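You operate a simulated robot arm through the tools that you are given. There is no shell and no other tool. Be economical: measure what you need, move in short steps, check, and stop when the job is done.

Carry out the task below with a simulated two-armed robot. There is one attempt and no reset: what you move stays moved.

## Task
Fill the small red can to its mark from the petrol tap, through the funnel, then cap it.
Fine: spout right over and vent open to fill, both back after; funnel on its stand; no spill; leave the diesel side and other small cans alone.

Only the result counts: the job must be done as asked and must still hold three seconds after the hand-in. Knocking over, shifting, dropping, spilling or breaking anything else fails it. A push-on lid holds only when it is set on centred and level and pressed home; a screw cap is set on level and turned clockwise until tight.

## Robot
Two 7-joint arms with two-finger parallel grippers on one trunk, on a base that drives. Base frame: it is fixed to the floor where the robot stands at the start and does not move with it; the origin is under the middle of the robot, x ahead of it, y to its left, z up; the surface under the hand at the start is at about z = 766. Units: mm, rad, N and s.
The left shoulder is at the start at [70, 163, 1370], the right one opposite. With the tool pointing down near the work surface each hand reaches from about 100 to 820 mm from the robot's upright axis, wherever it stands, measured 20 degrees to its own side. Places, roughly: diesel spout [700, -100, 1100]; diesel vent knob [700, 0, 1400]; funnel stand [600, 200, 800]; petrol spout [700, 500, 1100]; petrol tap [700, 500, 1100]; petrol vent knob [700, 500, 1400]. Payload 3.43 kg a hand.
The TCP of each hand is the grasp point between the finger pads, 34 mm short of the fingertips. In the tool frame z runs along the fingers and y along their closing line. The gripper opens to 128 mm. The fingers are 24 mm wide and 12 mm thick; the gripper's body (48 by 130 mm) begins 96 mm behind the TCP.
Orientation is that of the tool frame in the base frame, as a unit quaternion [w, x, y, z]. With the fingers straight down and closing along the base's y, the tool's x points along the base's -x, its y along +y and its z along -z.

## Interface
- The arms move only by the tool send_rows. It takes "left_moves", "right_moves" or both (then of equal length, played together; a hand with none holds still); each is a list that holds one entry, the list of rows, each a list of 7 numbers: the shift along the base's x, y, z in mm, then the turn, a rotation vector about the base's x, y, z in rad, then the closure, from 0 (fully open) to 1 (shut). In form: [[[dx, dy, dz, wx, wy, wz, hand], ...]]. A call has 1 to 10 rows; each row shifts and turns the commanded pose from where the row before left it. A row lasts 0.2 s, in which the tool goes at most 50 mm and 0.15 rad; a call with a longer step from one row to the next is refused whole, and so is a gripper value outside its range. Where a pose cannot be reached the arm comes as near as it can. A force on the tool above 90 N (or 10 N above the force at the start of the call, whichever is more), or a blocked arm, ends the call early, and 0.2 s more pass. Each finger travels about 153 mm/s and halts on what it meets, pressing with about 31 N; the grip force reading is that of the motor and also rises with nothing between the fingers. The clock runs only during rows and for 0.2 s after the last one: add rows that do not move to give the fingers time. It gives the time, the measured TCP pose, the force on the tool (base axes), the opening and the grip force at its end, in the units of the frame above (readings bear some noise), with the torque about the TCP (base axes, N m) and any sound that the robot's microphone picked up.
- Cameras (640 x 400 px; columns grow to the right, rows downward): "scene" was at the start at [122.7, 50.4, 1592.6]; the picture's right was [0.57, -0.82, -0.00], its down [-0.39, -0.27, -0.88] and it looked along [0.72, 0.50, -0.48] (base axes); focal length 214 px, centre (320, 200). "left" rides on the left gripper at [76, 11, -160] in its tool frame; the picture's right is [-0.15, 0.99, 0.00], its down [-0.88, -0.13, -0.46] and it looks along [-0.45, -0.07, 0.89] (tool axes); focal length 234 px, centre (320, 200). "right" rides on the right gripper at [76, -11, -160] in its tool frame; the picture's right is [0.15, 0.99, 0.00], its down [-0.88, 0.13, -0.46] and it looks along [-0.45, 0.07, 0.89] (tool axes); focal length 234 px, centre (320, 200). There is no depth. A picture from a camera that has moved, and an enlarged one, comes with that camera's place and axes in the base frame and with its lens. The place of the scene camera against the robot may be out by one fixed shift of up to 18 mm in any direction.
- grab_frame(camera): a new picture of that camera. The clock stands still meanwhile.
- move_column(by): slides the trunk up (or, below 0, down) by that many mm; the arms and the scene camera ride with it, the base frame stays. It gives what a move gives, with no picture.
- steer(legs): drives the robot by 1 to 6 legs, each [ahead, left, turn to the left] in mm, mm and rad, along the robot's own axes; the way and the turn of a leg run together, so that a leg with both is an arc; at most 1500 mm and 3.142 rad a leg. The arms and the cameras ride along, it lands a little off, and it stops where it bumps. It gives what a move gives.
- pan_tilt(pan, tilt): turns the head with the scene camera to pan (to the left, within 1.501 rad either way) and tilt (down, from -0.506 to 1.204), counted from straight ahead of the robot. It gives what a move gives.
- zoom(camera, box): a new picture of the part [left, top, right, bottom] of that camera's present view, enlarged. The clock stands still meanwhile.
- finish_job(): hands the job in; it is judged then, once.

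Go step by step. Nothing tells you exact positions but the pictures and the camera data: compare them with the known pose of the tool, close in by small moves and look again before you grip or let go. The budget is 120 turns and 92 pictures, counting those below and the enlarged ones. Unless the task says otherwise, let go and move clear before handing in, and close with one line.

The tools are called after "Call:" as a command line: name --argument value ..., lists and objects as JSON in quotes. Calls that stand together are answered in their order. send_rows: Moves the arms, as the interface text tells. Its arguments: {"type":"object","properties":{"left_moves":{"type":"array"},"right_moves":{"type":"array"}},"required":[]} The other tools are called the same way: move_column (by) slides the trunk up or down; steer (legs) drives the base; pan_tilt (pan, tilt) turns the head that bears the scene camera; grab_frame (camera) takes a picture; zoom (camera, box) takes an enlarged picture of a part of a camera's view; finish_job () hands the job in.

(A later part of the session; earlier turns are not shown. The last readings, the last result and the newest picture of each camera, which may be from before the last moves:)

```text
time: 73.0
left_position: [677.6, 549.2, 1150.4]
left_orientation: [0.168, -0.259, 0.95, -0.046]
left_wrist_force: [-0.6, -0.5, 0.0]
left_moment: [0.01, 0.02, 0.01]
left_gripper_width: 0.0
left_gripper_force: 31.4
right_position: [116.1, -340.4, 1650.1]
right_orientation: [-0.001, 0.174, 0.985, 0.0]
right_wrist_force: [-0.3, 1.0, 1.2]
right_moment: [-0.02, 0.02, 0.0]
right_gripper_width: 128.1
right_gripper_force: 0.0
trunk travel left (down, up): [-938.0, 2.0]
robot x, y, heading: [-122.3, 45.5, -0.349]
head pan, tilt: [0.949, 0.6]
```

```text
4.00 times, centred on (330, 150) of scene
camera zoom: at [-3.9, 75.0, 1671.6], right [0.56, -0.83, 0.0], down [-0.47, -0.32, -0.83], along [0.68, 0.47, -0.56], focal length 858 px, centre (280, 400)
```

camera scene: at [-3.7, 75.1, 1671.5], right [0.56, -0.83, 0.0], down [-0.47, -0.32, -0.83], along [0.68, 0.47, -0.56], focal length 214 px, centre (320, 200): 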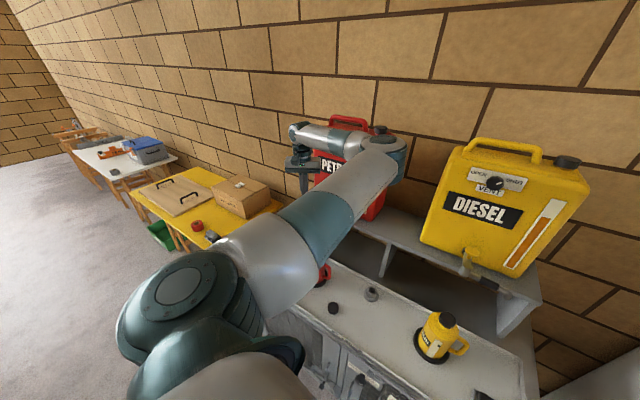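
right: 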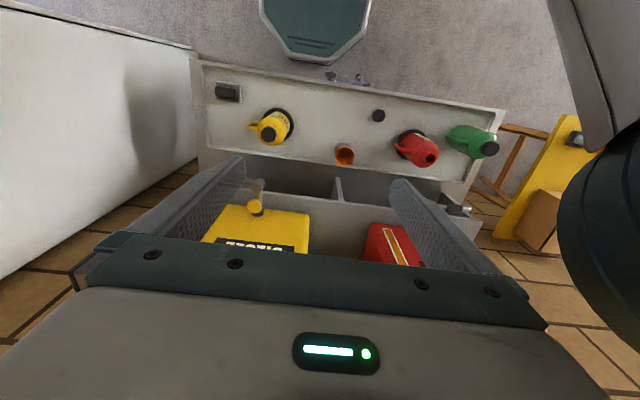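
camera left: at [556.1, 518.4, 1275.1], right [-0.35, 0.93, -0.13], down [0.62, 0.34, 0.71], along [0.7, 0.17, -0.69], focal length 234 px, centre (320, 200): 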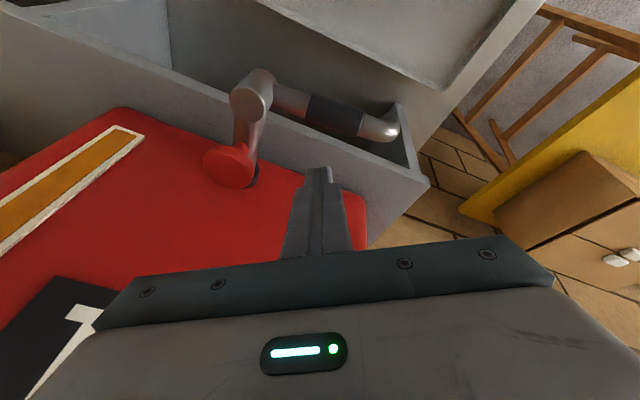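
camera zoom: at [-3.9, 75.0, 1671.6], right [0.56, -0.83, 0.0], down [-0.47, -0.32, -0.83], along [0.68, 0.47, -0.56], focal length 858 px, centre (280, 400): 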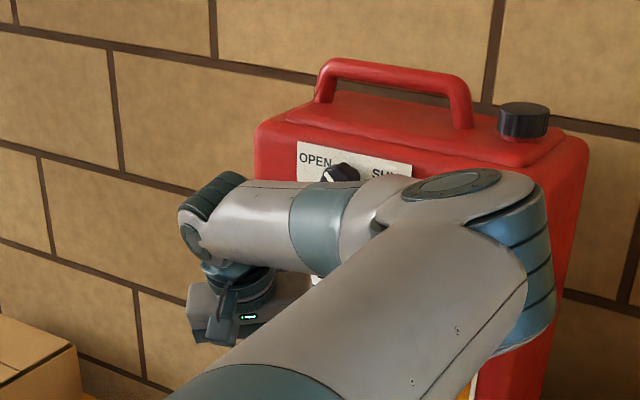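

Geometry agrees. I lower behind the sleeve and pull the first part of the arc.

Call:
send_rows --left_moves '[[[0, 0, -18, 0, 0, 0, 1], [0, 0, -18, 0, 0, 0, 1], [0, 0, -14, 0, 0, 0, 1], [0, 0, 0, 0, 0, 0, 1]]]'

Call:
send_rows --left_moves '[[[-7, 0, 0, 0, 0, 0, 1], [-7, 0, 0, 0, 0, 0, 1], [-7, 2, 0, 0, 0, 0, 1], [-7, 1, 0, 0, 0, 0, 1], [-7, 1, 0, 0, 0, 0, 1], [-8, 0, 0, 0, 0, 0, 1]]]'

Call:
grab_frame --camera "left"

```text
time: 74.0
left_position: [677.5, 547.7, 1099.2]
left_orientation: [0.168, -0.26, 0.95, -0.047]
left_wrist_force: [0.1, 0.1, -0.7]
left_moment: [0.01, 0.01, 0.0]
left_gripper_width: 0.0
left_gripper_force: 31.1
right_position: [117.4, -339.9, 1651.4]
right_orientation: [0.0, 0.175, 0.985, 0.0]
right_wrist_force: [-0.4, -0.9, 0.2]
right_moment: [-0.01, -0.03, -0.02]
right_gripper_width: 127.9
right_gripper_force: 0.1
trunk travel left (down, up): [-938.0, 2.0]
robot x, y, heading: [-116.8, 46.9, -0.35]
head pan, tilt: [0.949, 0.6]
```

```text
time: 75.4
left_position: [634.9, 551.5, 1100.0]
left_orientation: [0.168, -0.26, 0.95, -0.046]
left_wrist_force: [0.5, 0.2, -0.4]
left_moment: [-0.01, 0.02, -0.02]
left_gripper_width: 0.0
left_gripper_force: 30.8
right_position: [116.7, -342.0, 1651.1]
right_orientation: [0.0, 0.176, 0.984, 0.0]
right_wrist_force: [0.8, 1.0, 0.9]
right_moment: [0.01, 0.05, 0.0]
right_gripper_width: 127.8
right_gripper_force: 0.0
trunk travel left (down, up): [-938.0, 2.0]
robot x, y, heading: [-121.9, 49.4, -0.347]
head pan, tilt: [0.949, 0.6]
```

```text
32 pictures are left
camera left: at [513.4, 521.9, 1224.4], right [-0.35, 0.93, -0.13], down [0.62, 0.34, 0.71], along [0.7, 0.17, -0.69], focal length 234 px, centre (320, 200)
```

left: 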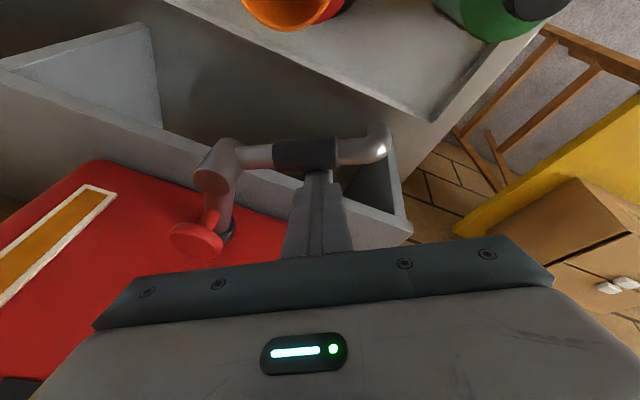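

The spout swings freely. I continue along the arc to about 65° and check clearance over the funnel.

Call:
send_rows --left_moves '[[[-7, -1, 0, 0, 0, 0, 1], [-7, -1.5, 0, 0, 0, 0, 1], [-7, -2, 0, 0, 0, 0, 1], [-7, -2.5, 0, 0, 0, 0, 1], [-7, -3.5, 0, 0, 0, 0, 1], [-6, -4, 0, 0, 0, 0, 1], [-5.5, -4.5, 0, 0, 0, 0, 1], [-5.5, -5, 0, 0, 0, 0, 1]]]'

Call:
grab_frame --camera "left"

```text
time: 77.2
left_position: [582.7, 527.5, 1098.7]
left_orientation: [0.167, -0.26, 0.95, -0.046]
left_wrist_force: [-0.4, 0.2, -0.6]
left_moment: [0.05, 0.01, 0.04]
left_gripper_width: 0.1
left_gripper_force: 31.4
right_position: [116.7, -340.4, 1650.4]
right_orientation: [0.0, 0.175, 0.985, 0.0]
right_wrist_force: [-0.3, -0.2, -0.8]
right_moment: [0.02, 0.01, 0.0]
right_gripper_width: 128.2
right_gripper_force: 0.0
trunk travel left (down, up): [-938.0, 2.0]
robot x, y, heading: [-117.5, 49.3, -0.347]
head pan, tilt: [0.949, 0.6]
```

```text
31 pictures are left
camera left: at [460.5, 498.2, 1223.7], right [-0.35, 0.93, -0.13], down [0.62, 0.34, 0.71], along [0.7, 0.17, -0.69], focal length 234 px, centre (320, 200)
```

left: 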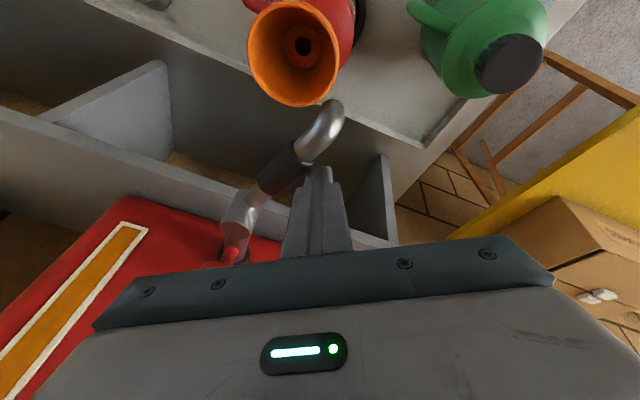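

Approaching the funnel; I continue with smaller steps, watching force.

Call:
send_rows --left_moves '[[[-4, -5, 0, 0, 0, 0, 1], [-3.5, -5, 0, 0, 0, 0, 1], [-3, -5, 0, 0, 0, 0, 1], [-3, -5, 0, 0, 0, 0, 1], [0, 0, 0, 0, 0, 0, 1]]]'

Call:
grab_frame --camera "left"

```text
time: 78.4
left_position: [570.6, 508.3, 1097.7]
left_orientation: [0.167, -0.26, 0.95, -0.047]
left_wrist_force: [-0.7, 0.0, -0.2]
left_moment: [0.02, 0.0, 0.01]
left_gripper_width: 0.0
left_gripper_force: 31.4
right_position: [115.9, -340.9, 1651.1]
right_orientation: [0.001, 0.175, 0.985, 0.0]
right_wrist_force: [-0.2, 0.1, 0.0]
right_moment: [0.03, 0.03, 0.02]
right_gripper_width: 127.8
right_gripper_force: 0.0
trunk travel left (down, up): [-938.0, 2.0]
robot x, y, heading: [-125.0, 45.5, -0.35]
head pan, tilt: [0.949, 0.6]
```

```text
30 pictures are left
camera left: at [448.2, 477.8, 1224.1], right [-0.35, 0.93, -0.13], down [0.62, 0.34, 0.71], along [0.7, 0.17, -0.69], focal length 234 px, centre (320, 200)
```

left: 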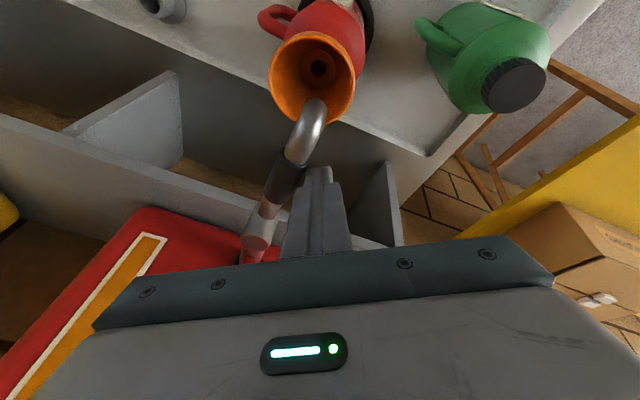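

Spout is nearly square over the funnel. A few more mm until the stop is felt.

Call:
send_rows --left_moves '[[[0, -3, 0, 0, 0, 0, 1], [0, -3, 0, 0, 0, 0, 1], [0, 0, 0, 0, 0, 0, 1]]]'

Call:
grab_frame --camera "left"

```text
time: 79.2
left_position: [569.6, 501.7, 1098.9]
left_orientation: [0.168, -0.26, 0.95, -0.047]
left_wrist_force: [-0.1, -0.1, 0.1]
left_moment: [0.01, 0.01, 0.03]
left_gripper_width: 0.0
left_gripper_force: 30.8
right_position: [116.7, -340.3, 1650.9]
right_orientation: [0.0, 0.175, 0.985, 0.0]
right_wrist_force: [-0.2, 0.3, 0.0]
right_moment: [0.01, -0.03, -0.01]
right_gripper_width: 127.9
right_gripper_force: 0.2
trunk travel left (down, up): [-938.0, 2.0]
robot x, y, heading: [-123.9, 45.0, -0.359]
head pan, tilt: [0.949, 0.6]
```

```text
29 pictures are left
camera left: at [448.1, 471.6, 1224.3], right [-0.35, 0.93, -0.13], down [0.62, 0.34, 0.71], along [0.7, 0.17, -0.69], focal length 234 px, centre (320, 200)
```

left: 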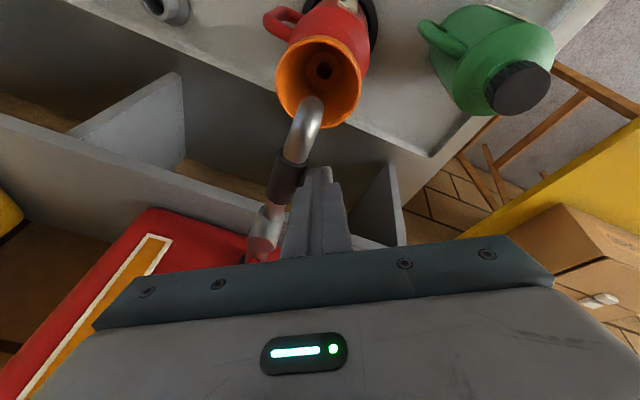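

The spout is over the funnel centre (y≈470). I withdraw sideways and up, then go above the mushroom tap at ≈[708, 471, 1125].

Call:
send_rows --left_moves '[[[0, 8, 0, 0, 0, 0, 1], [0, 6, 10, 0, 0, 0, 1], [0, 0, 40, 0, 0, 0, 1], [0, 0, 45, 0, 0, 0, 1], [25, -8, 0, 0, 0, 0, 1], [35, -10, 0, 0, 0, 0, 1], [35, -10, 0, 0, 0, 0, 1], [20, -10, 0, 0, 0, 0, 1], [9, -6, -10, 0, 0, 0, 1], [0, 0, -12, 0, 0, 0, 1]]]'

Call:
grab_frame --camera "left"

Call:
grab_frame --camera "scene"

```text
time: 81.4
left_position: [694.8, 471.5, 1171.7]
left_orientation: [0.168, -0.259, 0.95, -0.047]
left_wrist_force: [1.2, 0.6, 0.2]
left_moment: [-0.04, -0.02, -0.03]
left_gripper_width: 0.0
left_gripper_force: 30.8
right_position: [116.1, -340.1, 1650.7]
right_orientation: [0.001, 0.174, 0.985, 0.001]
right_wrist_force: [-0.6, -0.1, -1.5]
right_moment: [0.03, 0.0, 0.0]
right_gripper_width: 128.2
right_gripper_force: 0.0
trunk travel left (down, up): [-938.0, 2.0]
robot x, y, heading: [-120.6, 45.4, -0.353]
head pan, tilt: [0.949, 0.6]
```

```text
28 pictures are left
camera left: at [572.6, 441.8, 1297.6], right [-0.35, 0.93, -0.13], down [0.62, 0.34, 0.71], along [0.7, 0.17, -0.69], focal length 234 px, centre (320, 200)
```

left: 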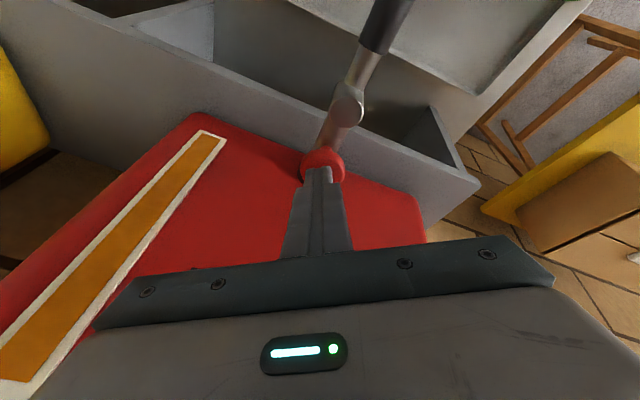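

```text
27 pictures are left
camera scene: at [-3.2, 75.7, 1671.5], right [0.56, -0.83, 0.0], down [-0.47, -0.32, -0.82], along [0.68, 0.47, -0.57], focal length 214 px, centre (320, 200)
```

scene: 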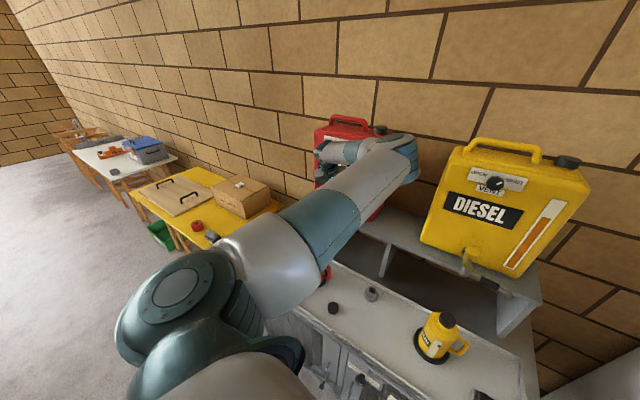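

The fingertip is right above the mushroom. I press down in small steps and read the force.

Call:
send_rows --left_moves '[[[0, 0, -6, 0, 0, 0, 1], [0, 0, -5, 0, 0, 0, 1], [0, 0, 0, 0, 0, 0, 1]]]'

```text
time: 82.2
left_position: [694.0, 470.1, 1162.3]
left_orientation: [0.169, -0.259, 0.95, -0.046]
left_wrist_force: [1.5, 1.2, 5.3]
left_moment: [0.09, -0.01, -0.02]
left_gripper_width: 0.1
left_gripper_force: 31.2
right_position: [116.9, -340.0, 1650.9]
right_orientation: [0.0, 0.174, 0.985, 0.0]
right_wrist_force: [0.0, 0.2, 0.5]
right_moment: [-0.02, -0.02, -0.02]
right_gripper_width: 128.2
right_gripper_force: 0.0
trunk travel left (down, up): [-938.0, 2.0]
robot x, y, heading: [-121.2, 46.5, -0.349]
head pan, tilt: [0.949, 0.6]
```

Contact. Press 5 mm further briefly and then look.

Call:
send_rows --left_moves '[[[0, 0, -3, 0, 0, 0, 1], [0, 0, -2, 0, 0, 0, 1]]]'

Call:
grab_frame --camera "left"

```text
time: 82.8
left_position: [692.5, 471.1, 1157.5]
left_orientation: [0.169, -0.259, 0.95, -0.047]
left_wrist_force: [2.5, 1.5, 10.6]
left_moment: [0.1, -0.06, -0.03]
left_gripper_width: 0.0
left_gripper_force: 31.0
right_position: [115.3, -340.7, 1650.7]
right_orientation: [0.0, 0.175, 0.985, 0.0]
right_wrist_force: [0.3, -0.6, -0.1]
right_moment: [-0.02, 0.03, 0.02]
right_gripper_width: 128.2
right_gripper_force: 0.1
trunk travel left (down, up): [-938.0, 2.0]
robot x, y, heading: [-120.2, 45.6, -0.351]
head pan, tilt: [0.949, 0.6]
```

```text
26 pictures are left
camera left: at [570.7, 440.8, 1282.7], right [-0.35, 0.93, -0.13], down [0.62, 0.34, 0.71], along [0.7, 0.17, -0.69], focal length 234 px, centre (320, 200)
```

left: 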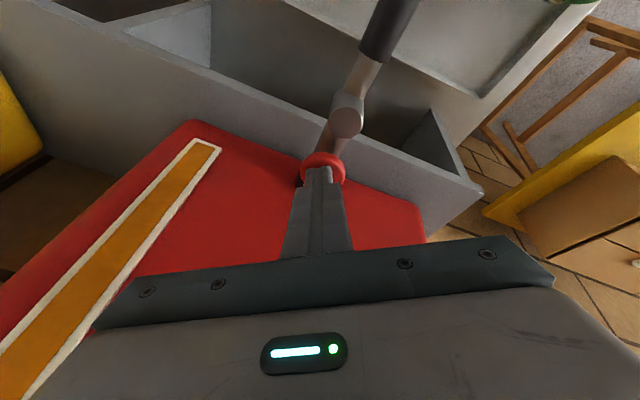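

It is a spring plunger (~1 N/mm). Before pressing deeper, check what of the can the scene camera can see past the arm.

Call:
zoom --camera "scene" --box '[280, 235, 376, 295]'

```text
6.67 times, centred on (328, 265) of scene
camera zoom: at [-5.1, 74.8, 1671.8], right [0.56, -0.83, 0.0], down [-0.47, -0.32, -0.83], along [0.68, 0.47, -0.56], focal length 1430 px, centre (267, -233)
```

zoom: 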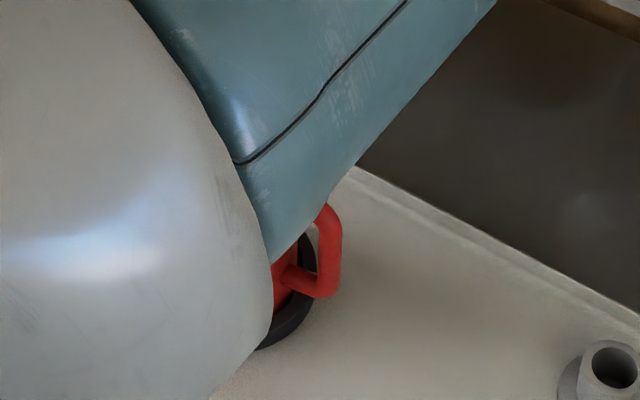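

Only the handle shows. I'll press deeper for a short, timed burst, then retreat to a viewpoint where the left camera sees the can's strip.

Call:
send_rows --left_moves '[[[0, 0, -4, 0, 0, 0, 1], [0, 0, -4, 0, 0, 0, 1], [0, 0, 0, 0, 0, 0, 1]]]'

Call:
send_rows --left_moves '[[[0, 0, 28, 0, 0, 0, 1], [-38, 10, 0, 0, 0, 0, 1], [-38, 10, 0, 0, 0, 0, 1], [-38, 10, 0, 0, 0, 0, 1], [-38, 10, 0, 0, 0, 0, 1], [-38, 10, 0, 0, 0, 0, 1], [-38, 10, 0, 0, 0, 0, 1], [-23, 5, -40, 0, 0, 0, 1], [-23, 5, -40, 0, 0, 0, 1], [0, 0, -32, 0, 0, 0, 1]]]'

Call:
grab_frame --camera "left"

```text
time: 83.6
left_position: [691.5, 469.2, 1156.1]
left_orientation: [0.172, -0.259, 0.949, -0.045]
left_wrist_force: [8.9, 7.3, 42.1]
left_moment: [0.25, -0.25, -0.03]
left_gripper_width: 0.2
left_gripper_force: 30.9
right_position: [112.0, -342.9, 1651.4]
right_orientation: [0.001, 0.174, 0.985, 0.001]
right_wrist_force: [-0.5, 0.0, 0.4]
right_moment: [0.01, -0.02, 0.02]
right_gripper_width: 128.2
right_gripper_force: 0.1
trunk travel left (down, up): [-938.0, 2.0]
robot x, y, heading: [-123.4, 46.5, -0.349]
head pan, tilt: [0.949, 0.6]
```

```text
time: 85.8
left_position: [418.5, 541.4, 1064.4]
left_orientation: [0.167, -0.26, 0.95, -0.046]
left_wrist_force: [0.6, 0.2, -0.2]
left_moment: [0.02, -0.02, 0.01]
left_gripper_width: 0.0
left_gripper_force: 30.5
right_position: [117.4, -340.4, 1651.4]
right_orientation: [0.0, 0.174, 0.985, 0.0]
right_wrist_force: [0.3, 0.0, 0.5]
right_moment: [0.02, -0.03, 0.0]
right_gripper_width: 128.1
right_gripper_force: 0.1
trunk travel left (down, up): [-938.0, 2.0]
robot x, y, heading: [-123.5, 43.3, -0.352]
head pan, tilt: [0.949, 0.6]
```

```text
24 pictures are left
camera left: at [296.4, 512.3, 1190.0], right [-0.35, 0.93, -0.13], down [0.62, 0.34, 0.71], along [0.7, 0.17, -0.69], focal length 234 px, centre (320, 200)
```

left: 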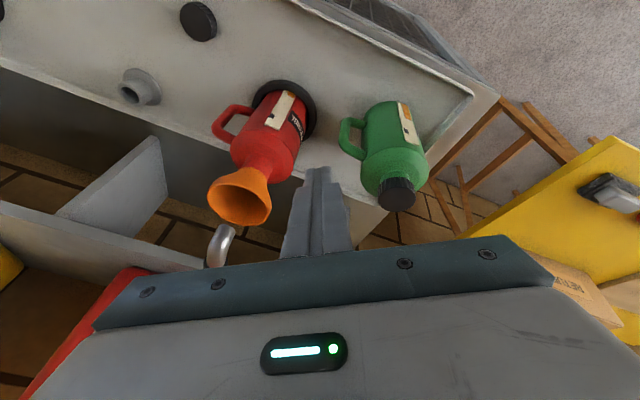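

Plunger bottoms at about TCP z 1156. Zoom to read the strip.

Call:
zoom --camera "left" --box '[200, 70, 344, 160]'

```text
4.44 times, centred on (272, 115) of left
camera zoom: at [296.4, 512.3, 1190.0], right [-0.35, 0.93, -0.13], down [0.62, 0.34, 0.71], along [0.7, 0.17, -0.69], focal length 1041 px, centre (533, 578)
```

zoom: 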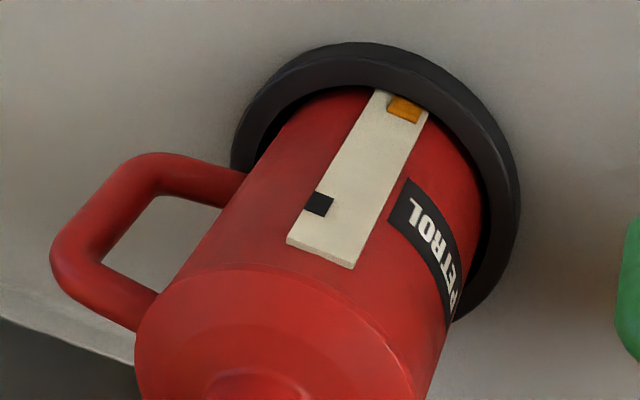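

The strip now shows a first amber level, with the mark clearly higher. I return to the tap for a timed ~3 s burst, then come back and read it again.

Call:
send_rows --left_moves '[[[0, 0, 32, 0, 0, 0, 1], [23, -5, 40, 0, 0, 0, 1], [23, -5, 40, 0, 0, 0, 1], [38, -10, 0, 0, 0, 0, 1], [38, -10, 0, 0, 0, 0, 1], [38, -10, 0, 0, 0, 0, 1], [38, -10, 0, 0, 0, 0, 1], [38, -10, 0, 0, 0, 0, 1], [38, -10, 0, 0, 0, 0, 1], [0, 0, 0, 0, 0, 0, 1]]]'

Call:
send_rows --left_moves '[[[0, 0, -11, 0, 0, 0, 1], [0, 0, -11, 0, 0, 0, 1], [0, 0, 0, 0, 0, 0, 1], [0, 0, 0, 0, 0, 0, 1], [0, 0, 0, 0, 0, 0, 1], [0, 0, 0, 0, 0, 0, 1], [0, 0, 0, 0, 0, 0, 1], [0, 0, 0, 0, 0, 0, 1], [0, 0, 0, 0, 0, 0, 1], [0, 0, 0, 0, 0, 0, 1]]]'

Call:
send_rows --left_moves '[[[0, 0, 0, 0, 0, 0, 1], [0, 0, 0, 0, 0, 0, 1], [0, 0, 0, 0, 0, 0, 1], [0, 0, 0, 0, 0, 0, 1], [0, 0, 0, 0, 0, 0, 1], [0, 0, 22, 0, 0, 0, 1]]]'

Call:
send_rows --left_moves '[[[-38, 10, 0, 0, 0, 0, 1], [-38, 10, 0, 0, 0, 0, 1], [-38, 10, 0, 0, 0, 0, 1], [-38, 10, 0, 0, 0, 0, 1], [-38, 10, 0, 0, 0, 0, 1], [-38, 10, 0, 0, 0, 0, 1], [-23, 5, -40, 0, 0, 0, 1], [-23, 5, -40, 0, 0, 0, 1], [0, 0, -32, 0, 0, 0, 1], [0, 0, 0, 0, 0, 0, 1]]]'

Call:
zoom --camera "left" --box '[200, 70, 344, 160]'

```text
time: 88.0
left_position: [693.4, 472.2, 1174.4]
left_orientation: [0.168, -0.259, 0.95, -0.047]
left_wrist_force: [0.5, 0.6, -1.3]
left_moment: [0.01, -0.05, 0.0]
left_gripper_width: 0.0
left_gripper_force: 30.9
right_position: [116.4, -341.4, 1650.6]
right_orientation: [0.0, 0.174, 0.985, 0.0]
right_wrist_force: [0.0, -0.4, -0.2]
right_moment: [0.0, -0.02, 0.02]
right_gripper_width: 127.9
right_gripper_force: 0.0
trunk travel left (down, up): [-938.0, 2.0]
robot x, y, heading: [-119.8, 47.0, -0.35]
head pan, tilt: [0.949, 0.6]
```

```text
time: 90.2
left_position: [692.1, 470.3, 1156.3]
left_orientation: [0.169, -0.26, 0.95, -0.046]
left_wrist_force: [3.6, 2.2, 22.5]
left_moment: [0.13, -0.08, 0.03]
left_gripper_width: 0.0
left_gripper_force: 31.1
right_position: [114.2, -341.6, 1651.1]
right_orientation: [0.001, 0.174, 0.985, 0.001]
right_wrist_force: [0.1, 0.4, -0.6]
right_moment: [0.03, 0.03, -0.02]
right_gripper_width: 128.1
right_gripper_force: 0.1
trunk travel left (down, up): [-938.0, 2.0]
robot x, y, heading: [-119.0, 42.3, -0.351]
head pan, tilt: [0.949, 0.6]
```

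```text
time: 91.6
left_position: [694.4, 471.1, 1174.7]
left_orientation: [0.166, -0.261, 0.95, -0.046]
left_wrist_force: [0.9, -0.4, -0.6]
left_moment: [-0.01, -0.01, 0.01]
left_gripper_width: 0.0
left_gripper_force: 31.5
right_position: [117.1, -340.2, 1650.0]
right_orientation: [0.0, 0.174, 0.985, 0.0]
right_wrist_force: [-0.1, -0.1, -0.1]
right_moment: [-0.02, -0.01, 0.01]
right_gripper_width: 127.8
right_gripper_force: 0.1
trunk travel left (down, up): [-938.0, 2.0]
robot x, y, heading: [-125.8, 47.2, -0.35]
head pan, tilt: [0.949, 0.6]
```

```text
time: 93.8
left_position: [419.7, 542.5, 1064.4]
left_orientation: [0.167, -0.26, 0.95, -0.046]
left_wrist_force: [0.9, 0.0, 0.2]
left_moment: [0.03, 0.03, 0.02]
left_gripper_width: 0.1
left_gripper_force: 31.2
right_position: [117.3, -341.6, 1650.9]
right_orientation: [-0.001, 0.174, 0.985, 0.0]
right_wrist_force: [-0.3, 0.1, 0.6]
right_moment: [0.02, -0.01, -0.02]
right_gripper_width: 128.2
right_gripper_force: 0.1
trunk travel left (down, up): [-938.0, 2.0]
robot x, y, heading: [-121.1, 45.1, -0.352]
head pan, tilt: [0.949, 0.6]
```

```text
4.44 times, centred on (272, 115) of left
camera zoom: at [297.7, 513.0, 1190.4], right [-0.35, 0.93, -0.13], down [0.62, 0.34, 0.71], along [0.7, 0.17, -0.69], focal length 1041 px, centre (533, 578)
```

zoom: 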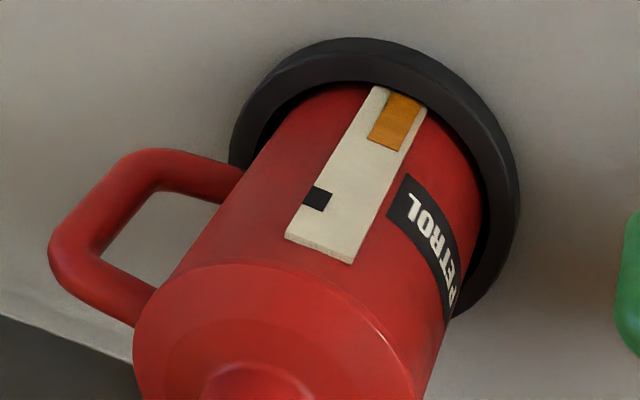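

Level rose ~34 mm in 2.95 s; about 60 mm (≈5.3 s) remains to the mark. Next burst 3.75 s, then re-measure.

Call:
send_rows --left_moves '[[[0, 0, 32, 0, 0, 0, 1], [23, -5, 40, 0, 0, 0, 1], [23, -5, 40, 0, 0, 0, 1], [38, -10, 0, 0, 0, 0, 1], [38, -10, 0, 0, 0, 0, 1], [38, -10, 0, 0, 0, 0, 1], [38, -10, 0, 0, 0, 0, 1], [38, -10, 0, 0, 0, 0, 1], [38, -10, 0, 0, 0, 0, 1], [0, 0, 0, 0, 0, 0, 1]]]'

Call:
send_rows --left_moves '[[[0, 0, -11, 0, 0, 0, 1], [0, 0, -11, 0, 0, 0, 1], [0, 0, 0, 0, 0, 0, 1], [0, 0, 0, 0, 0, 0, 1], [0, 0, 0, 0, 0, 0, 1], [0, 0, 0, 0, 0, 0, 1], [0, 0, 0, 0, 0, 0, 1], [0, 0, 0, 0, 0, 0, 1], [0, 0, 0, 0, 0, 0, 1], [0, 0, 0, 0, 0, 0, 1]]]'

Call:
send_rows --left_moves '[[[0, 0, 0, 0, 0, 0, 1], [0, 0, 0, 0, 0, 0, 1], [0, 0, 0, 0, 0, 0, 1], [0, 0, 0, 0, 0, 0, 1], [0, 0, 0, 0, 0, 0, 1], [0, 0, 0, 0, 0, 0, 1], [0, 0, 0, 0, 0, 0, 1], [0, 0, 0, 0, 0, 0, 1], [0, 0, 0, 0, 0, 0, 1], [0, 0, 22, 0, 0, 0, 1]]]'

Call:
send_rows --left_moves '[[[-38, 10, 0, 0, 0, 0, 1], [-38, 10, 0, 0, 0, 0, 1], [-38, 10, 0, 0, 0, 0, 1], [-38, 10, 0, 0, 0, 0, 1], [-38, 10, 0, 0, 0, 0, 1], [-38, 10, 0, 0, 0, 0, 1], [-23, 5, -40, 0, 0, 0, 1], [-23, 5, -40, 0, 0, 0, 1], [0, 0, -32, 0, 0, 0, 1], [0, 0, 0, 0, 0, 0, 1]]]'

Call:
zoom --camera "left" --box '[200, 70, 344, 160]'

```text
time: 96.0
left_position: [691.6, 473.7, 1177.8]
left_orientation: [0.168, -0.26, 0.95, -0.046]
left_wrist_force: [0.7, -0.2, 0.9]
left_moment: [-0.03, -0.02, -0.02]
left_gripper_width: 0.0
left_gripper_force: 31.0
right_position: [116.7, -340.8, 1651.2]
right_orientation: [0.0, 0.175, 0.985, 0.0]
right_wrist_force: [-0.4, -0.2, -0.4]
right_moment: [-0.01, -0.02, 0.03]
right_gripper_width: 128.0
right_gripper_force: 0.0
trunk travel left (down, up): [-938.0, 2.0]
robot x, y, heading: [-120.1, 41.8, -0.347]
head pan, tilt: [0.949, 0.6]
```

```text
time: 98.2
left_position: [690.4, 471.6, 1156.3]
left_orientation: [0.168, -0.26, 0.95, -0.047]
left_wrist_force: [-1.0, 3.7, 14.8]
left_moment: [0.17, 0.08, -0.02]
left_gripper_width: 0.0
left_gripper_force: 31.3
right_position: [114.4, -341.7, 1651.2]
right_orientation: [0.001, 0.175, 0.985, 0.0]
right_wrist_force: [0.2, 0.1, 0.0]
right_moment: [0.0, 0.05, -0.03]
right_gripper_width: 128.1
right_gripper_force: 0.0
trunk travel left (down, up): [-938.0, 2.0]
robot x, y, heading: [-120.0, 47.2, -0.352]
head pan, tilt: [0.949, 0.6]
```

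```text
time: 100.4
left_position: [691.2, 471.4, 1175.3]
left_orientation: [0.167, -0.26, 0.95, -0.046]
left_wrist_force: [-0.2, 0.5, 0.2]
left_moment: [0.0, 0.0, 0.0]
left_gripper_width: 0.2
left_gripper_force: 30.7
right_position: [118.1, -341.4, 1650.7]
right_orientation: [-0.001, 0.175, 0.985, 0.0]
right_wrist_force: [0.4, 0.4, 1.0]
right_moment: [-0.01, 0.02, -0.04]
right_gripper_width: 128.3
right_gripper_force: 0.0
trunk travel left (down, up): [-938.0, 2.0]
robot x, y, heading: [-122.4, 48.6, -0.349]
head pan, tilt: [0.949, 0.6]
```

```text
time: 102.6
left_position: [420.1, 542.4, 1062.1]
left_orientation: [0.167, -0.26, 0.95, -0.046]
left_wrist_force: [-0.3, 0.8, 0.2]
left_moment: [-0.03, 0.04, -0.02]
left_gripper_width: 0.1
left_gripper_force: 30.8
right_position: [117.6, -341.2, 1651.4]
right_orientation: [0.0, 0.174, 0.985, 0.0]
right_wrist_force: [-0.5, 0.2, -0.2]
right_moment: [-0.03, 0.02, 0.01]
right_gripper_width: 128.0
right_gripper_force: 0.0
trunk travel left (down, up): [-938.0, 2.0]
robot x, y, heading: [-119.3, 44.8, -0.347]
head pan, tilt: [0.949, 0.6]
```

```text
4.44 times, centred on (272, 115) of left
camera zoom: at [297.8, 512.8, 1187.3], right [-0.35, 0.93, -0.13], down [0.62, 0.34, 0.71], along [0.7, 0.17, -0.69], focal length 1041 px, centre (533, 578)
```

zoom: 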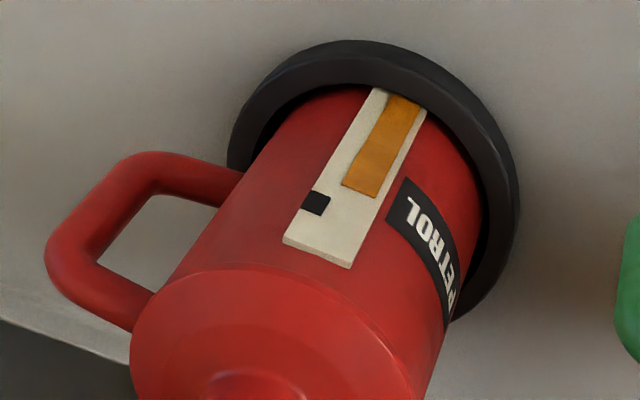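

Rise matches; ~27 px (≈2 s) remain to the mark centre. Final burst of 1.95 s and read.

Call:
send_rows --left_moves '[[[0, 0, 32, 0, 0, 0, 1], [23, -5, 40, 0, 0, 0, 1], [23, -5, 40, 0, 0, 0, 1], [38, -10, 0, 0, 0, 0, 1], [38, -10, 0, 0, 0, 0, 1], [38, -10, 0, 0, 0, 0, 1], [38, -10, 0, 0, 0, 0, 1], [38, -10, 0, 0, 0, 0, 1], [38, -10, 0, 0, 0, 0, 1], [0, 0, 0, 0, 0, 0, 1]]]'

Call:
send_rows --left_moves '[[[0, 0, -11, 0, 0, 0, 1], [0, 0, -11, 0, 0, 0, 1], [0, 0, 0, 0, 0, 0, 1], [0, 0, 0, 0, 0, 0, 1], [0, 0, 0, 0, 0, 0, 1], [0, 0, 0, 0, 0, 0, 1], [0, 0, 0, 0, 0, 0, 1], [0, 0, 0, 0, 0, 0, 1], [0, 0, 0, 0, 0, 0, 1], [0, 0, 0, 0, 0, 0, 1]]]'

Call:
send_rows --left_moves '[[[0, 0, 22, 0, 0, 0, 1]]]'

Call:
send_rows --left_moves '[[[-38, 10, 0, 0, 0, 0, 1], [-38, 10, 0, 0, 0, 0, 1], [-38, 10, 0, 0, 0, 0, 1], [-38, 10, 0, 0, 0, 0, 1], [-38, 10, 0, 0, 0, 0, 1], [-38, 10, 0, 0, 0, 0, 1], [-23, 5, -40, 0, 0, 0, 1], [-23, 5, -40, 0, 0, 0, 1], [0, 0, -32, 0, 0, 0, 1], [0, 0, 0, 0, 0, 0, 1]]]'

Call:
zoom --camera "left" --box '[200, 70, 344, 160]'

```text
time: 104.8
left_position: [690.4, 470.7, 1177.4]
left_orientation: [0.168, -0.259, 0.95, -0.046]
left_wrist_force: [-0.5, 0.2, -0.1]
left_moment: [0.04, 0.0, 0.01]
left_gripper_width: 0.0
left_gripper_force: 31.2
right_position: [116.3, -340.3, 1651.0]
right_orientation: [0.0, 0.175, 0.985, 0.001]
right_wrist_force: [-0.6, -0.2, 1.1]
right_moment: [-0.01, -0.01, -0.02]
right_gripper_width: 128.2
right_gripper_force: 0.0
trunk travel left (down, up): [-938.0, 2.0]
robot x, y, heading: [-118.9, 43.4, -0.346]
head pan, tilt: [0.949, 0.6]
```

```text
time: 107.0
left_position: [688.7, 469.1, 1158.2]
left_orientation: [0.169, -0.259, 0.95, -0.046]
left_wrist_force: [0.8, 0.2, 15.9]
left_moment: [0.06, 0.0, -0.02]
left_gripper_width: 0.2
left_gripper_force: 30.4
right_position: [114.8, -341.2, 1651.3]
right_orientation: [0.002, 0.174, 0.985, 0.001]
right_wrist_force: [-0.3, -0.5, 0.1]
right_moment: [-0.02, 0.0, 0.02]
right_gripper_width: 128.4
right_gripper_force: 0.0
trunk travel left (down, up): [-938.0, 2.0]
robot x, y, heading: [-121.5, 46.7, -0.35]
head pan, tilt: [0.949, 0.6]
```

```text
time: 107.4
left_position: [690.7, 470.5, 1176.5]
left_orientation: [0.166, -0.259, 0.95, -0.046]
left_wrist_force: [-0.7, -0.4, 0.5]
left_moment: [-0.03, 0.01, 0.0]
left_gripper_width: 0.1
left_gripper_force: 31.3
right_position: [117.4, -341.1, 1651.0]
right_orientation: [0.0, 0.175, 0.985, -0.001]
right_wrist_force: [0.8, 0.3, -0.1]
right_moment: [0.0, 0.01, 0.01]
right_gripper_width: 127.7
right_gripper_force: 0.1
trunk travel left (down, up): [-938.0, 2.0]
robot x, y, heading: [-121.9, 44.3, -0.348]
head pan, tilt: [0.949, 0.6]
```

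```text
time: 109.6
left_position: [420.1, 538.8, 1065.3]
left_orientation: [0.167, -0.26, 0.95, -0.045]
left_wrist_force: [-0.9, 0.1, 1.1]
left_moment: [0.01, 0.01, -0.03]
left_gripper_width: 0.0
left_gripper_force: 31.0
right_position: [117.1, -340.9, 1651.0]
right_orientation: [0.001, 0.174, 0.985, 0.0]
right_wrist_force: [0.0, 0.4, -0.4]
right_moment: [0.01, 0.0, 0.03]
right_gripper_width: 127.9
right_gripper_force: 0.1
trunk travel left (down, up): [-938.0, 2.0]
robot x, y, heading: [-120.4, 40.4, -0.349]
head pan, tilt: [0.949, 0.6]
```

```text
4.44 times, centred on (272, 115) of left
camera zoom: at [298.8, 509.4, 1191.0], right [-0.35, 0.93, -0.13], down [0.62, 0.34, 0.71], along [0.7, 0.17, -0.69], focal length 1041 px, centre (533, 578)
```

zoom: 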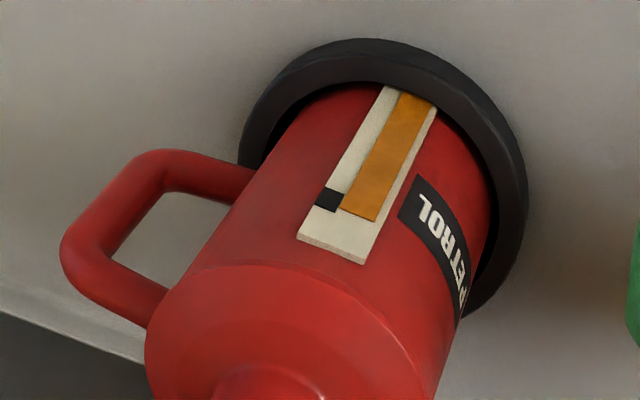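

The level lies inside the mark, ~3 px from its centre: full. Now I go to the −y side of the spout to push it back.

Call:
send_rows --left_moves '[[[0, 0, 40, 0, 0, 0, 1], [0, 0, 40, 0, 0, 0, 1], [0, 0, 32, 0, 0, 0, 1], [36, -28, 0, 0, 0, 0, 1], [36, -28, 0, 0, 0, 0, 1], [37, -28, 0, 0, 0, 0, 1], [37, -23, 0, 0, 0, 0, 1], [0, 0, -38, 0, 0, 0, 1], [0, 0, 0, 0, 0, 0, 1]]]'

Call:
grab_frame --camera "left"

```text
time: 111.6
left_position: [563.2, 438.7, 1138.0]
left_orientation: [0.167, -0.26, 0.95, -0.047]
left_wrist_force: [-0.5, -0.2, -0.7]
left_moment: [-0.01, 0.0, 0.0]
left_gripper_width: 0.2
left_gripper_force: 31.3
right_position: [116.6, -339.7, 1651.6]
right_orientation: [0.0, 0.175, 0.985, 0.0]
right_wrist_force: [0.3, 0.4, -1.3]
right_moment: [0.01, 0.0, 0.04]
right_gripper_width: 127.8
right_gripper_force: 0.0
trunk travel left (down, up): [-938.0, 2.0]
robot x, y, heading: [-123.8, 44.6, -0.347]
head pan, tilt: [0.949, 0.6]
```

```text
19 pictures are left
camera left: at [441.6, 409.2, 1263.7], right [-0.35, 0.93, -0.13], down [0.62, 0.34, 0.71], along [0.7, 0.17, -0.69], focal length 234 px, centre (320, 200)
```

left: 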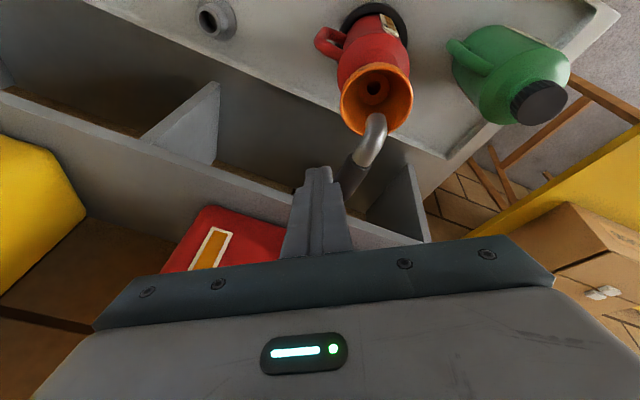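

Call:
send_rows --left_moves '[[[3, -7, 0, 0, 0, 0, 1], [0, 0, -20, 0, 0, 0, 1], [0, 0, -19, 0, 0, 0, 1], [0, 0, 0, 0, 0, 0, 1]]]'

Call:
send_rows --left_moves '[[[0, 7, 0, 0, 0, 0, 1], [-1, 7, 0, 0, 0, 0, 1], [-1, 7, 0, 0, 0, 0, 1], [-1, 7, 0, 0, 0, 0, 1], [-1, 7, 0, 0, 0, 0, 1], [0, 7, 0, 0, 0, 0, 1], [1.5, 7, 0, 0, 0, 0, 1], [2, 7, 0, 0, 0, 0, 1], [2, 7, 0, 0, 0, 0, 1], [3, 7, 0, 0, 0, 0, 1]]]'

Call:
grab_frame --camera "left"

```text
time: 112.6
left_position: [564.3, 427.1, 1099.0]
left_orientation: [0.167, -0.26, 0.95, -0.045]
left_wrist_force: [-0.3, -0.7, 0.5]
left_moment: [0.02, 0.01, 0.0]
left_gripper_width: 0.3
left_gripper_force: 31.4
right_position: [116.7, -341.5, 1650.3]
right_orientation: [0.0, 0.175, 0.985, 0.0]
right_wrist_force: [-0.3, 0.5, -0.1]
right_moment: [-0.03, -0.03, -0.01]
right_gripper_width: 128.0
right_gripper_force: 0.1
trunk travel left (down, up): [-938.0, 2.0]
robot x, y, heading: [-122.3, 45.6, -0.35]
head pan, tilt: [0.949, 0.6]
```

```text
time: 114.8
left_position: [572.0, 498.1, 1099.5]
left_orientation: [0.168, -0.259, 0.95, -0.046]
left_wrist_force: [1.0, 0.0, -1.4]
left_moment: [0.01, 0.01, 0.01]
left_gripper_width: 0.2
left_gripper_force: 31.1
right_position: [117.7, -340.1, 1651.1]
right_orientation: [0.0, 0.174, 0.985, 0.0]
right_wrist_force: [0.5, 0.2, -0.1]
right_moment: [-0.02, -0.02, 0.03]
right_gripper_width: 128.0
right_gripper_force: 0.0
trunk travel left (down, up): [-938.0, 2.0]
robot x, y, heading: [-122.2, 47.9, -0.35]
head pan, tilt: [0.949, 0.6]
```

```text
18 pictures are left
camera left: at [449.6, 468.6, 1225.1], right [-0.35, 0.93, -0.13], down [0.62, 0.34, 0.71], along [0.7, 0.17, -0.69], focal length 234 px, centre (320, 200)
```

left: 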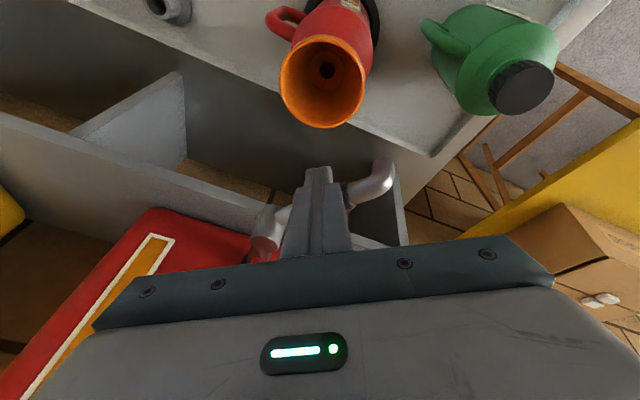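

Continue pushing around to the parked position.

Call:
send_rows --left_moves '[[[3, 7, 0, 0, 0, 0, 1], [4, 7, 0, 0, 0, 0, 1], [4, 7, 0, 0, 0, 0, 1], [5, 6, 0, 0, 0, 0, 1], [6, 6, 0, 0, 0, 0, 1], [6, 5, 0, 0, 0, 0, 1], [5, 4, 0, 0, 0, 0, 1], [0, 0, 0, 0, 0, 0, 1]]]'

Call:
grab_frame --camera "left"

```text
time: 116.6
left_position: [605.0, 540.2, 1099.7]
left_orientation: [0.168, -0.26, 0.95, -0.046]
left_wrist_force: [0.5, -0.3, -0.9]
left_moment: [0.0, 0.01, -0.01]
left_gripper_width: 0.3
left_gripper_force: 31.3
right_position: [116.9, -341.1, 1651.2]
right_orientation: [0.0, 0.175, 0.985, 0.0]
right_wrist_force: [0.7, 1.0, -1.1]
right_moment: [-0.03, 0.0, -0.01]
right_gripper_width: 128.2
right_gripper_force: 0.0
trunk travel left (down, up): [-938.0, 2.0]
robot x, y, heading: [-120.5, 46.3, -0.353]
head pan, tilt: [0.949, 0.6]
```

```text
17 pictures are left
camera left: at [483.3, 510.1, 1224.7], right [-0.35, 0.93, -0.13], down [0.62, 0.34, 0.71], along [0.7, 0.17, -0.69], focal length 234 px, centre (320, 200)
```

left: 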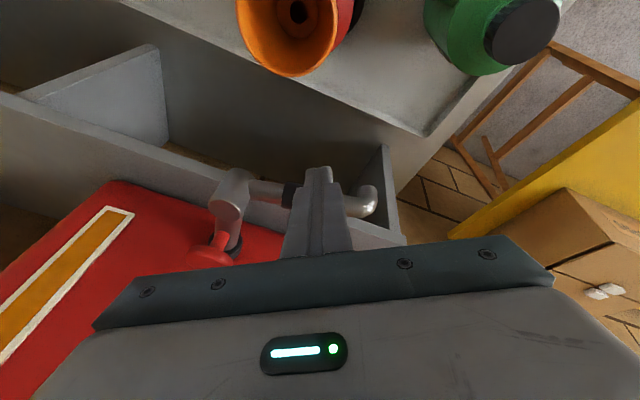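

About 5° short of its original angle; a bit more until the stop.

Call:
send_rows --left_moves '[[[4, 1, 0, 0, 0, 0, 1], [3, 0, 0, 0, 0, 0, 1], [0, 0, 0, 0, 0, 0, 1]]]'

Call:
grab_frame --camera "left"

```text
time: 117.4
left_position: [611.9, 540.9, 1098.5]
left_orientation: [0.168, -0.259, 0.95, -0.047]
left_wrist_force: [-0.6, 0.5, 0.3]
left_moment: [0.02, -0.01, -0.04]
left_gripper_width: 0.2
left_gripper_force: 31.1
right_position: [117.1, -341.7, 1652.3]
right_orientation: [0.0, 0.174, 0.985, 0.0]
right_wrist_force: [0.2, -0.7, -0.3]
right_moment: [0.0, -0.01, 0.0]
right_gripper_width: 127.6
right_gripper_force: 0.2
trunk travel left (down, up): [-938.0, 2.0]
robot x, y, heading: [-122.3, 45.0, -0.35]
head pan, tilt: [0.949, 0.6]
```

```text
16 pictures are left
camera left: at [490.7, 510.8, 1224.6], right [-0.35, 0.93, -0.13], down [0.62, 0.34, 0.71], along [0.7, 0.17, -0.69], focal length 234 px, centre (320, 200)
```

left: 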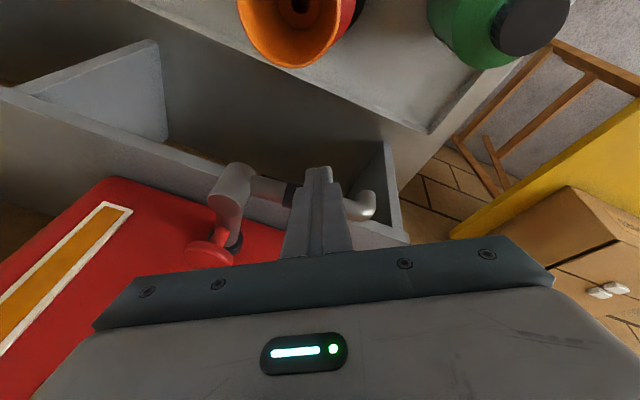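

Spout is back in its parked position (~1–3°). I lift away, straighten the hand and go above the funnel with open fingers.

Call:
send_rows --left_moves '[[[-8, 0, 0, 0, 0, 0, 1], [0, 0, 40, 0, 0, 0, 1], [0, 0, 25, 0, 0, 0, 1], [-19, -17, 0, 0, 0.0875, 0, 0.6], [-19, -18, 0, 0, 0.0875, 0, 0.3], [-19, -18, 0, 0, 0.0875, 0, 0.1], [-19, -18, -25, 0, 0.0875, 0, 0.1], [0, 0, -30, 0, 0, 0, 0.1], [0, 0, -20, 0, 0, 0, 0.1], [0, 0, 0, 0, 0, 0, 0.1]]]'

Call:
grab_frame --camera "left"

```text
time: 119.6
left_position: [529.5, 468.8, 1087.3]
left_orientation: [0.0, -0.264, 0.965, 0.0]
left_wrist_force: [-0.1, 0.1, -0.1]
left_moment: [0.04, 0.0, -0.01]
left_gripper_width: 115.2
left_gripper_force: 0.0
right_position: [117.1, -340.8, 1651.4]
right_orientation: [0.0, 0.175, 0.985, -0.001]
right_wrist_force: [-1.4, 0.3, 0.1]
right_moment: [-0.03, -0.03, -0.01]
right_gripper_width: 128.3
right_gripper_force: 0.1
trunk travel left (down, up): [-938.0, 2.0]
robot x, y, heading: [-122.2, 45.5, -0.348]
head pan, tilt: [0.949, 0.6]
```

```text
15 pictures are left
camera left: at [458.0, 439.6, 1248.3], right [-0.38, 0.93, 0.0], down [0.82, 0.34, 0.46], along [0.42, 0.17, -0.89], focal length 234 px, centre (320, 200)
```

left: 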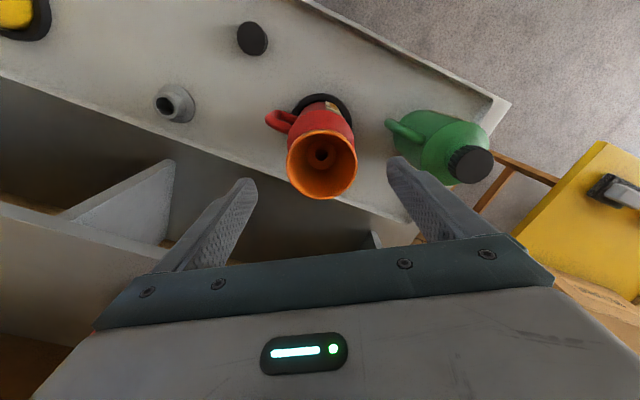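

Aligned within 2 mm. Descend, grip, and lift slowly straight up.

Call:
send_rows --left_moves '[[[0, 2, -20, 0, 0, 0, 0.1], [0, 0, -25, 0, 0, 0, 0.1], [0, 0, -20, 0, 0, 0, 0.1], [0, 0, -16, 0, 0, 0, 0.1], [0, 0, 0, 0, 0, 0, 0.3], [0, 0, 0, 0, 0, 0, 0.42], [0, 0, 0, 0, 0, 0, 0.7], [0, 0, 0, 0, 0, 0, 1], [0, 0, 0, 0, 0, 0, 1], [0, 0, 0, 0, 0, 0, 1]]]'

Call:
send_rows --left_moves '[[[0, 0, 4, 0, 0, 0, 1], [0, 0, 6, 0, 0, 0, 1], [0, 0, 8, 0, 0, 0, 1], [0, 0, 8, 0, 0, 0, 1], [0, 0, 8, 0, 0, 0, 1], [0, 0, 8, 0, 0, 0, 1], [0, 0, 8, 0, 0, 0, 1], [0, 0, 10, 0, 0, 0, 1], [0, 0, 10, 0, 0, 0, 1], [0, 0, 10, 0, 0, 0, 1]]]'

Call:
grab_frame --camera "left"

```text
time: 121.8
left_position: [528.5, 471.7, 1007.7]
left_orientation: [0.0, -0.264, 0.965, -0.001]
left_wrist_force: [0.4, -0.9, -0.2]
left_moment: [0.01, 0.0, 0.0]
left_gripper_width: 75.3
left_gripper_force: 30.9
right_position: [116.1, -340.1, 1649.9]
right_orientation: [0.0, 0.174, 0.985, 0.0]
right_wrist_force: [-0.2, 0.2, -0.1]
right_moment: [-0.01, 0.05, 0.0]
right_gripper_width: 128.1
right_gripper_force: 0.0
trunk travel left (down, up): [-938.0, 2.0]
robot x, y, heading: [-123.6, 46.3, -0.349]
head pan, tilt: [0.949, 0.6]
```

```text
time: 124.0
left_position: [528.2, 471.9, 1086.6]
left_orientation: [0.0, -0.264, 0.965, -0.001]
left_wrist_force: [-0.9, 0.3, -1.1]
left_moment: [0.02, 0.01, 0.0]
left_gripper_width: 74.9
left_gripper_force: 31.1
right_position: [117.0, -340.6, 1649.6]
right_orientation: [0.0, 0.175, 0.985, 0.0]
right_wrist_force: [0.8, 0.9, 1.1]
right_moment: [0.01, -0.02, 0.01]
right_gripper_width: 128.1
right_gripper_force: 0.1
trunk travel left (down, up): [-938.0, 2.0]
robot x, y, heading: [-121.9, 44.0, -0.351]
head pan, tilt: [0.949, 0.6]
```

```text
14 pictures are left
camera left: at [456.4, 441.9, 1247.1], right [-0.38, 0.93, 0.0], down [0.82, 0.34, 0.46], along [0.42, 0.17, -0.89], focal length 234 px, centre (320, 200)
```

left: 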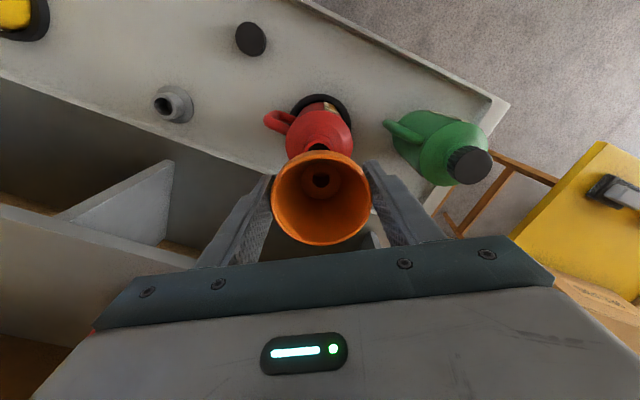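

Held well. I carry it back to above the stand.

Call:
send_rows --left_moves '[[[6.8, -22, 5, 0, 0, 0, 1], [6.8, -27, 0, 0, 0, 0, 1], [6.8, -28, 0, 0, 0, 0, 1], [6.8, -28, 0, 0, 0, 0, 1], [6.8, -28, 0, 0, 0, 0, 1], [6.8, -28, 0, 0, 0, 0, 1], [6.8, -28, 0, 0, 0, 0, 1], [6.8, -28, 0, 0, 0, 0, 1], [6.8, -28, 0, 0, 0, 0, 1], [6.8, -26.5, 0, 0, 0, 0, 1]]]'

Call:
send_rows --left_moves '[[[0, 0, -25, 0, 0, 0, 1], [0, 0, -30, 0, 0, 0, 1], [0, 0, -30, 0, 0, 0, 1], [0, 0, -30, 0, 0, 0, 1], [0, 0, -25, 0, 0, 0, 1], [0, 0, -15, 0, 0, 0, 1], [0, 0, 0, 0, 0, 0, 1]]]'

Call:
grab_frame --camera "left"

```text
time: 126.2
left_position: [595.3, 197.7, 1093.1]
left_orientation: [0.0, -0.263, 0.965, 0.0]
left_wrist_force: [0.3, 0.0, 0.3]
left_moment: [-0.02, 0.02, 0.04]
left_gripper_width: 75.0
left_gripper_force: 31.7
right_position: [118.1, -341.0, 1650.9]
right_orientation: [0.0, 0.175, 0.985, 0.0]
right_wrist_force: [0.4, 0.4, 0.2]
right_moment: [0.02, -0.02, 0.02]
right_gripper_width: 127.8
right_gripper_force: 0.0
trunk travel left (down, up): [-938.0, 2.0]
robot x, y, heading: [-120.9, 44.4, -0.354]
head pan, tilt: [0.949, 0.6]
```

```text
time: 127.8
left_position: [596.2, 200.7, 938.4]
left_orientation: [0.0, -0.264, 0.965, 0.0]
left_wrist_force: [-0.3, -0.2, 0.1]
left_moment: [0.01, -0.01, 0.0]
left_gripper_width: 75.2
left_gripper_force: 30.5
right_position: [116.8, -340.7, 1649.5]
right_orientation: [0.0, 0.175, 0.985, 0.0]
right_wrist_force: [0.2, -0.5, 0.6]
right_moment: [0.0, -0.03, 0.01]
right_gripper_width: 127.7
right_gripper_force: 0.1
trunk travel left (down, up): [-938.0, 2.0]
robot x, y, heading: [-120.1, 47.3, -0.348]
head pan, tilt: [0.949, 0.6]
```

```text
13 pictures are left
camera left: at [525.0, 171.3, 1096.6], right [-0.38, 0.93, 0.0], down [0.82, 0.34, 0.46], along [0.42, 0.17, -0.89], focal length 234 px, centre (320, 200)
```

left: 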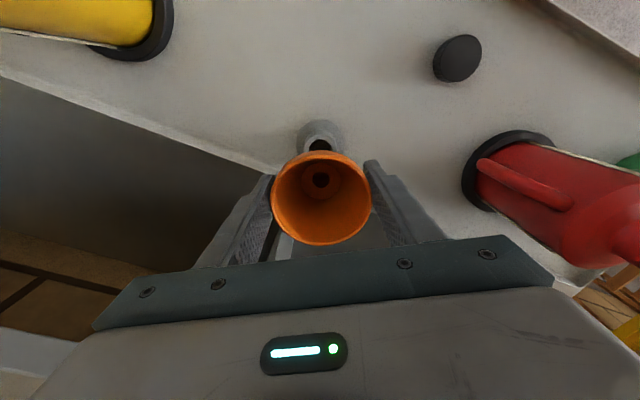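

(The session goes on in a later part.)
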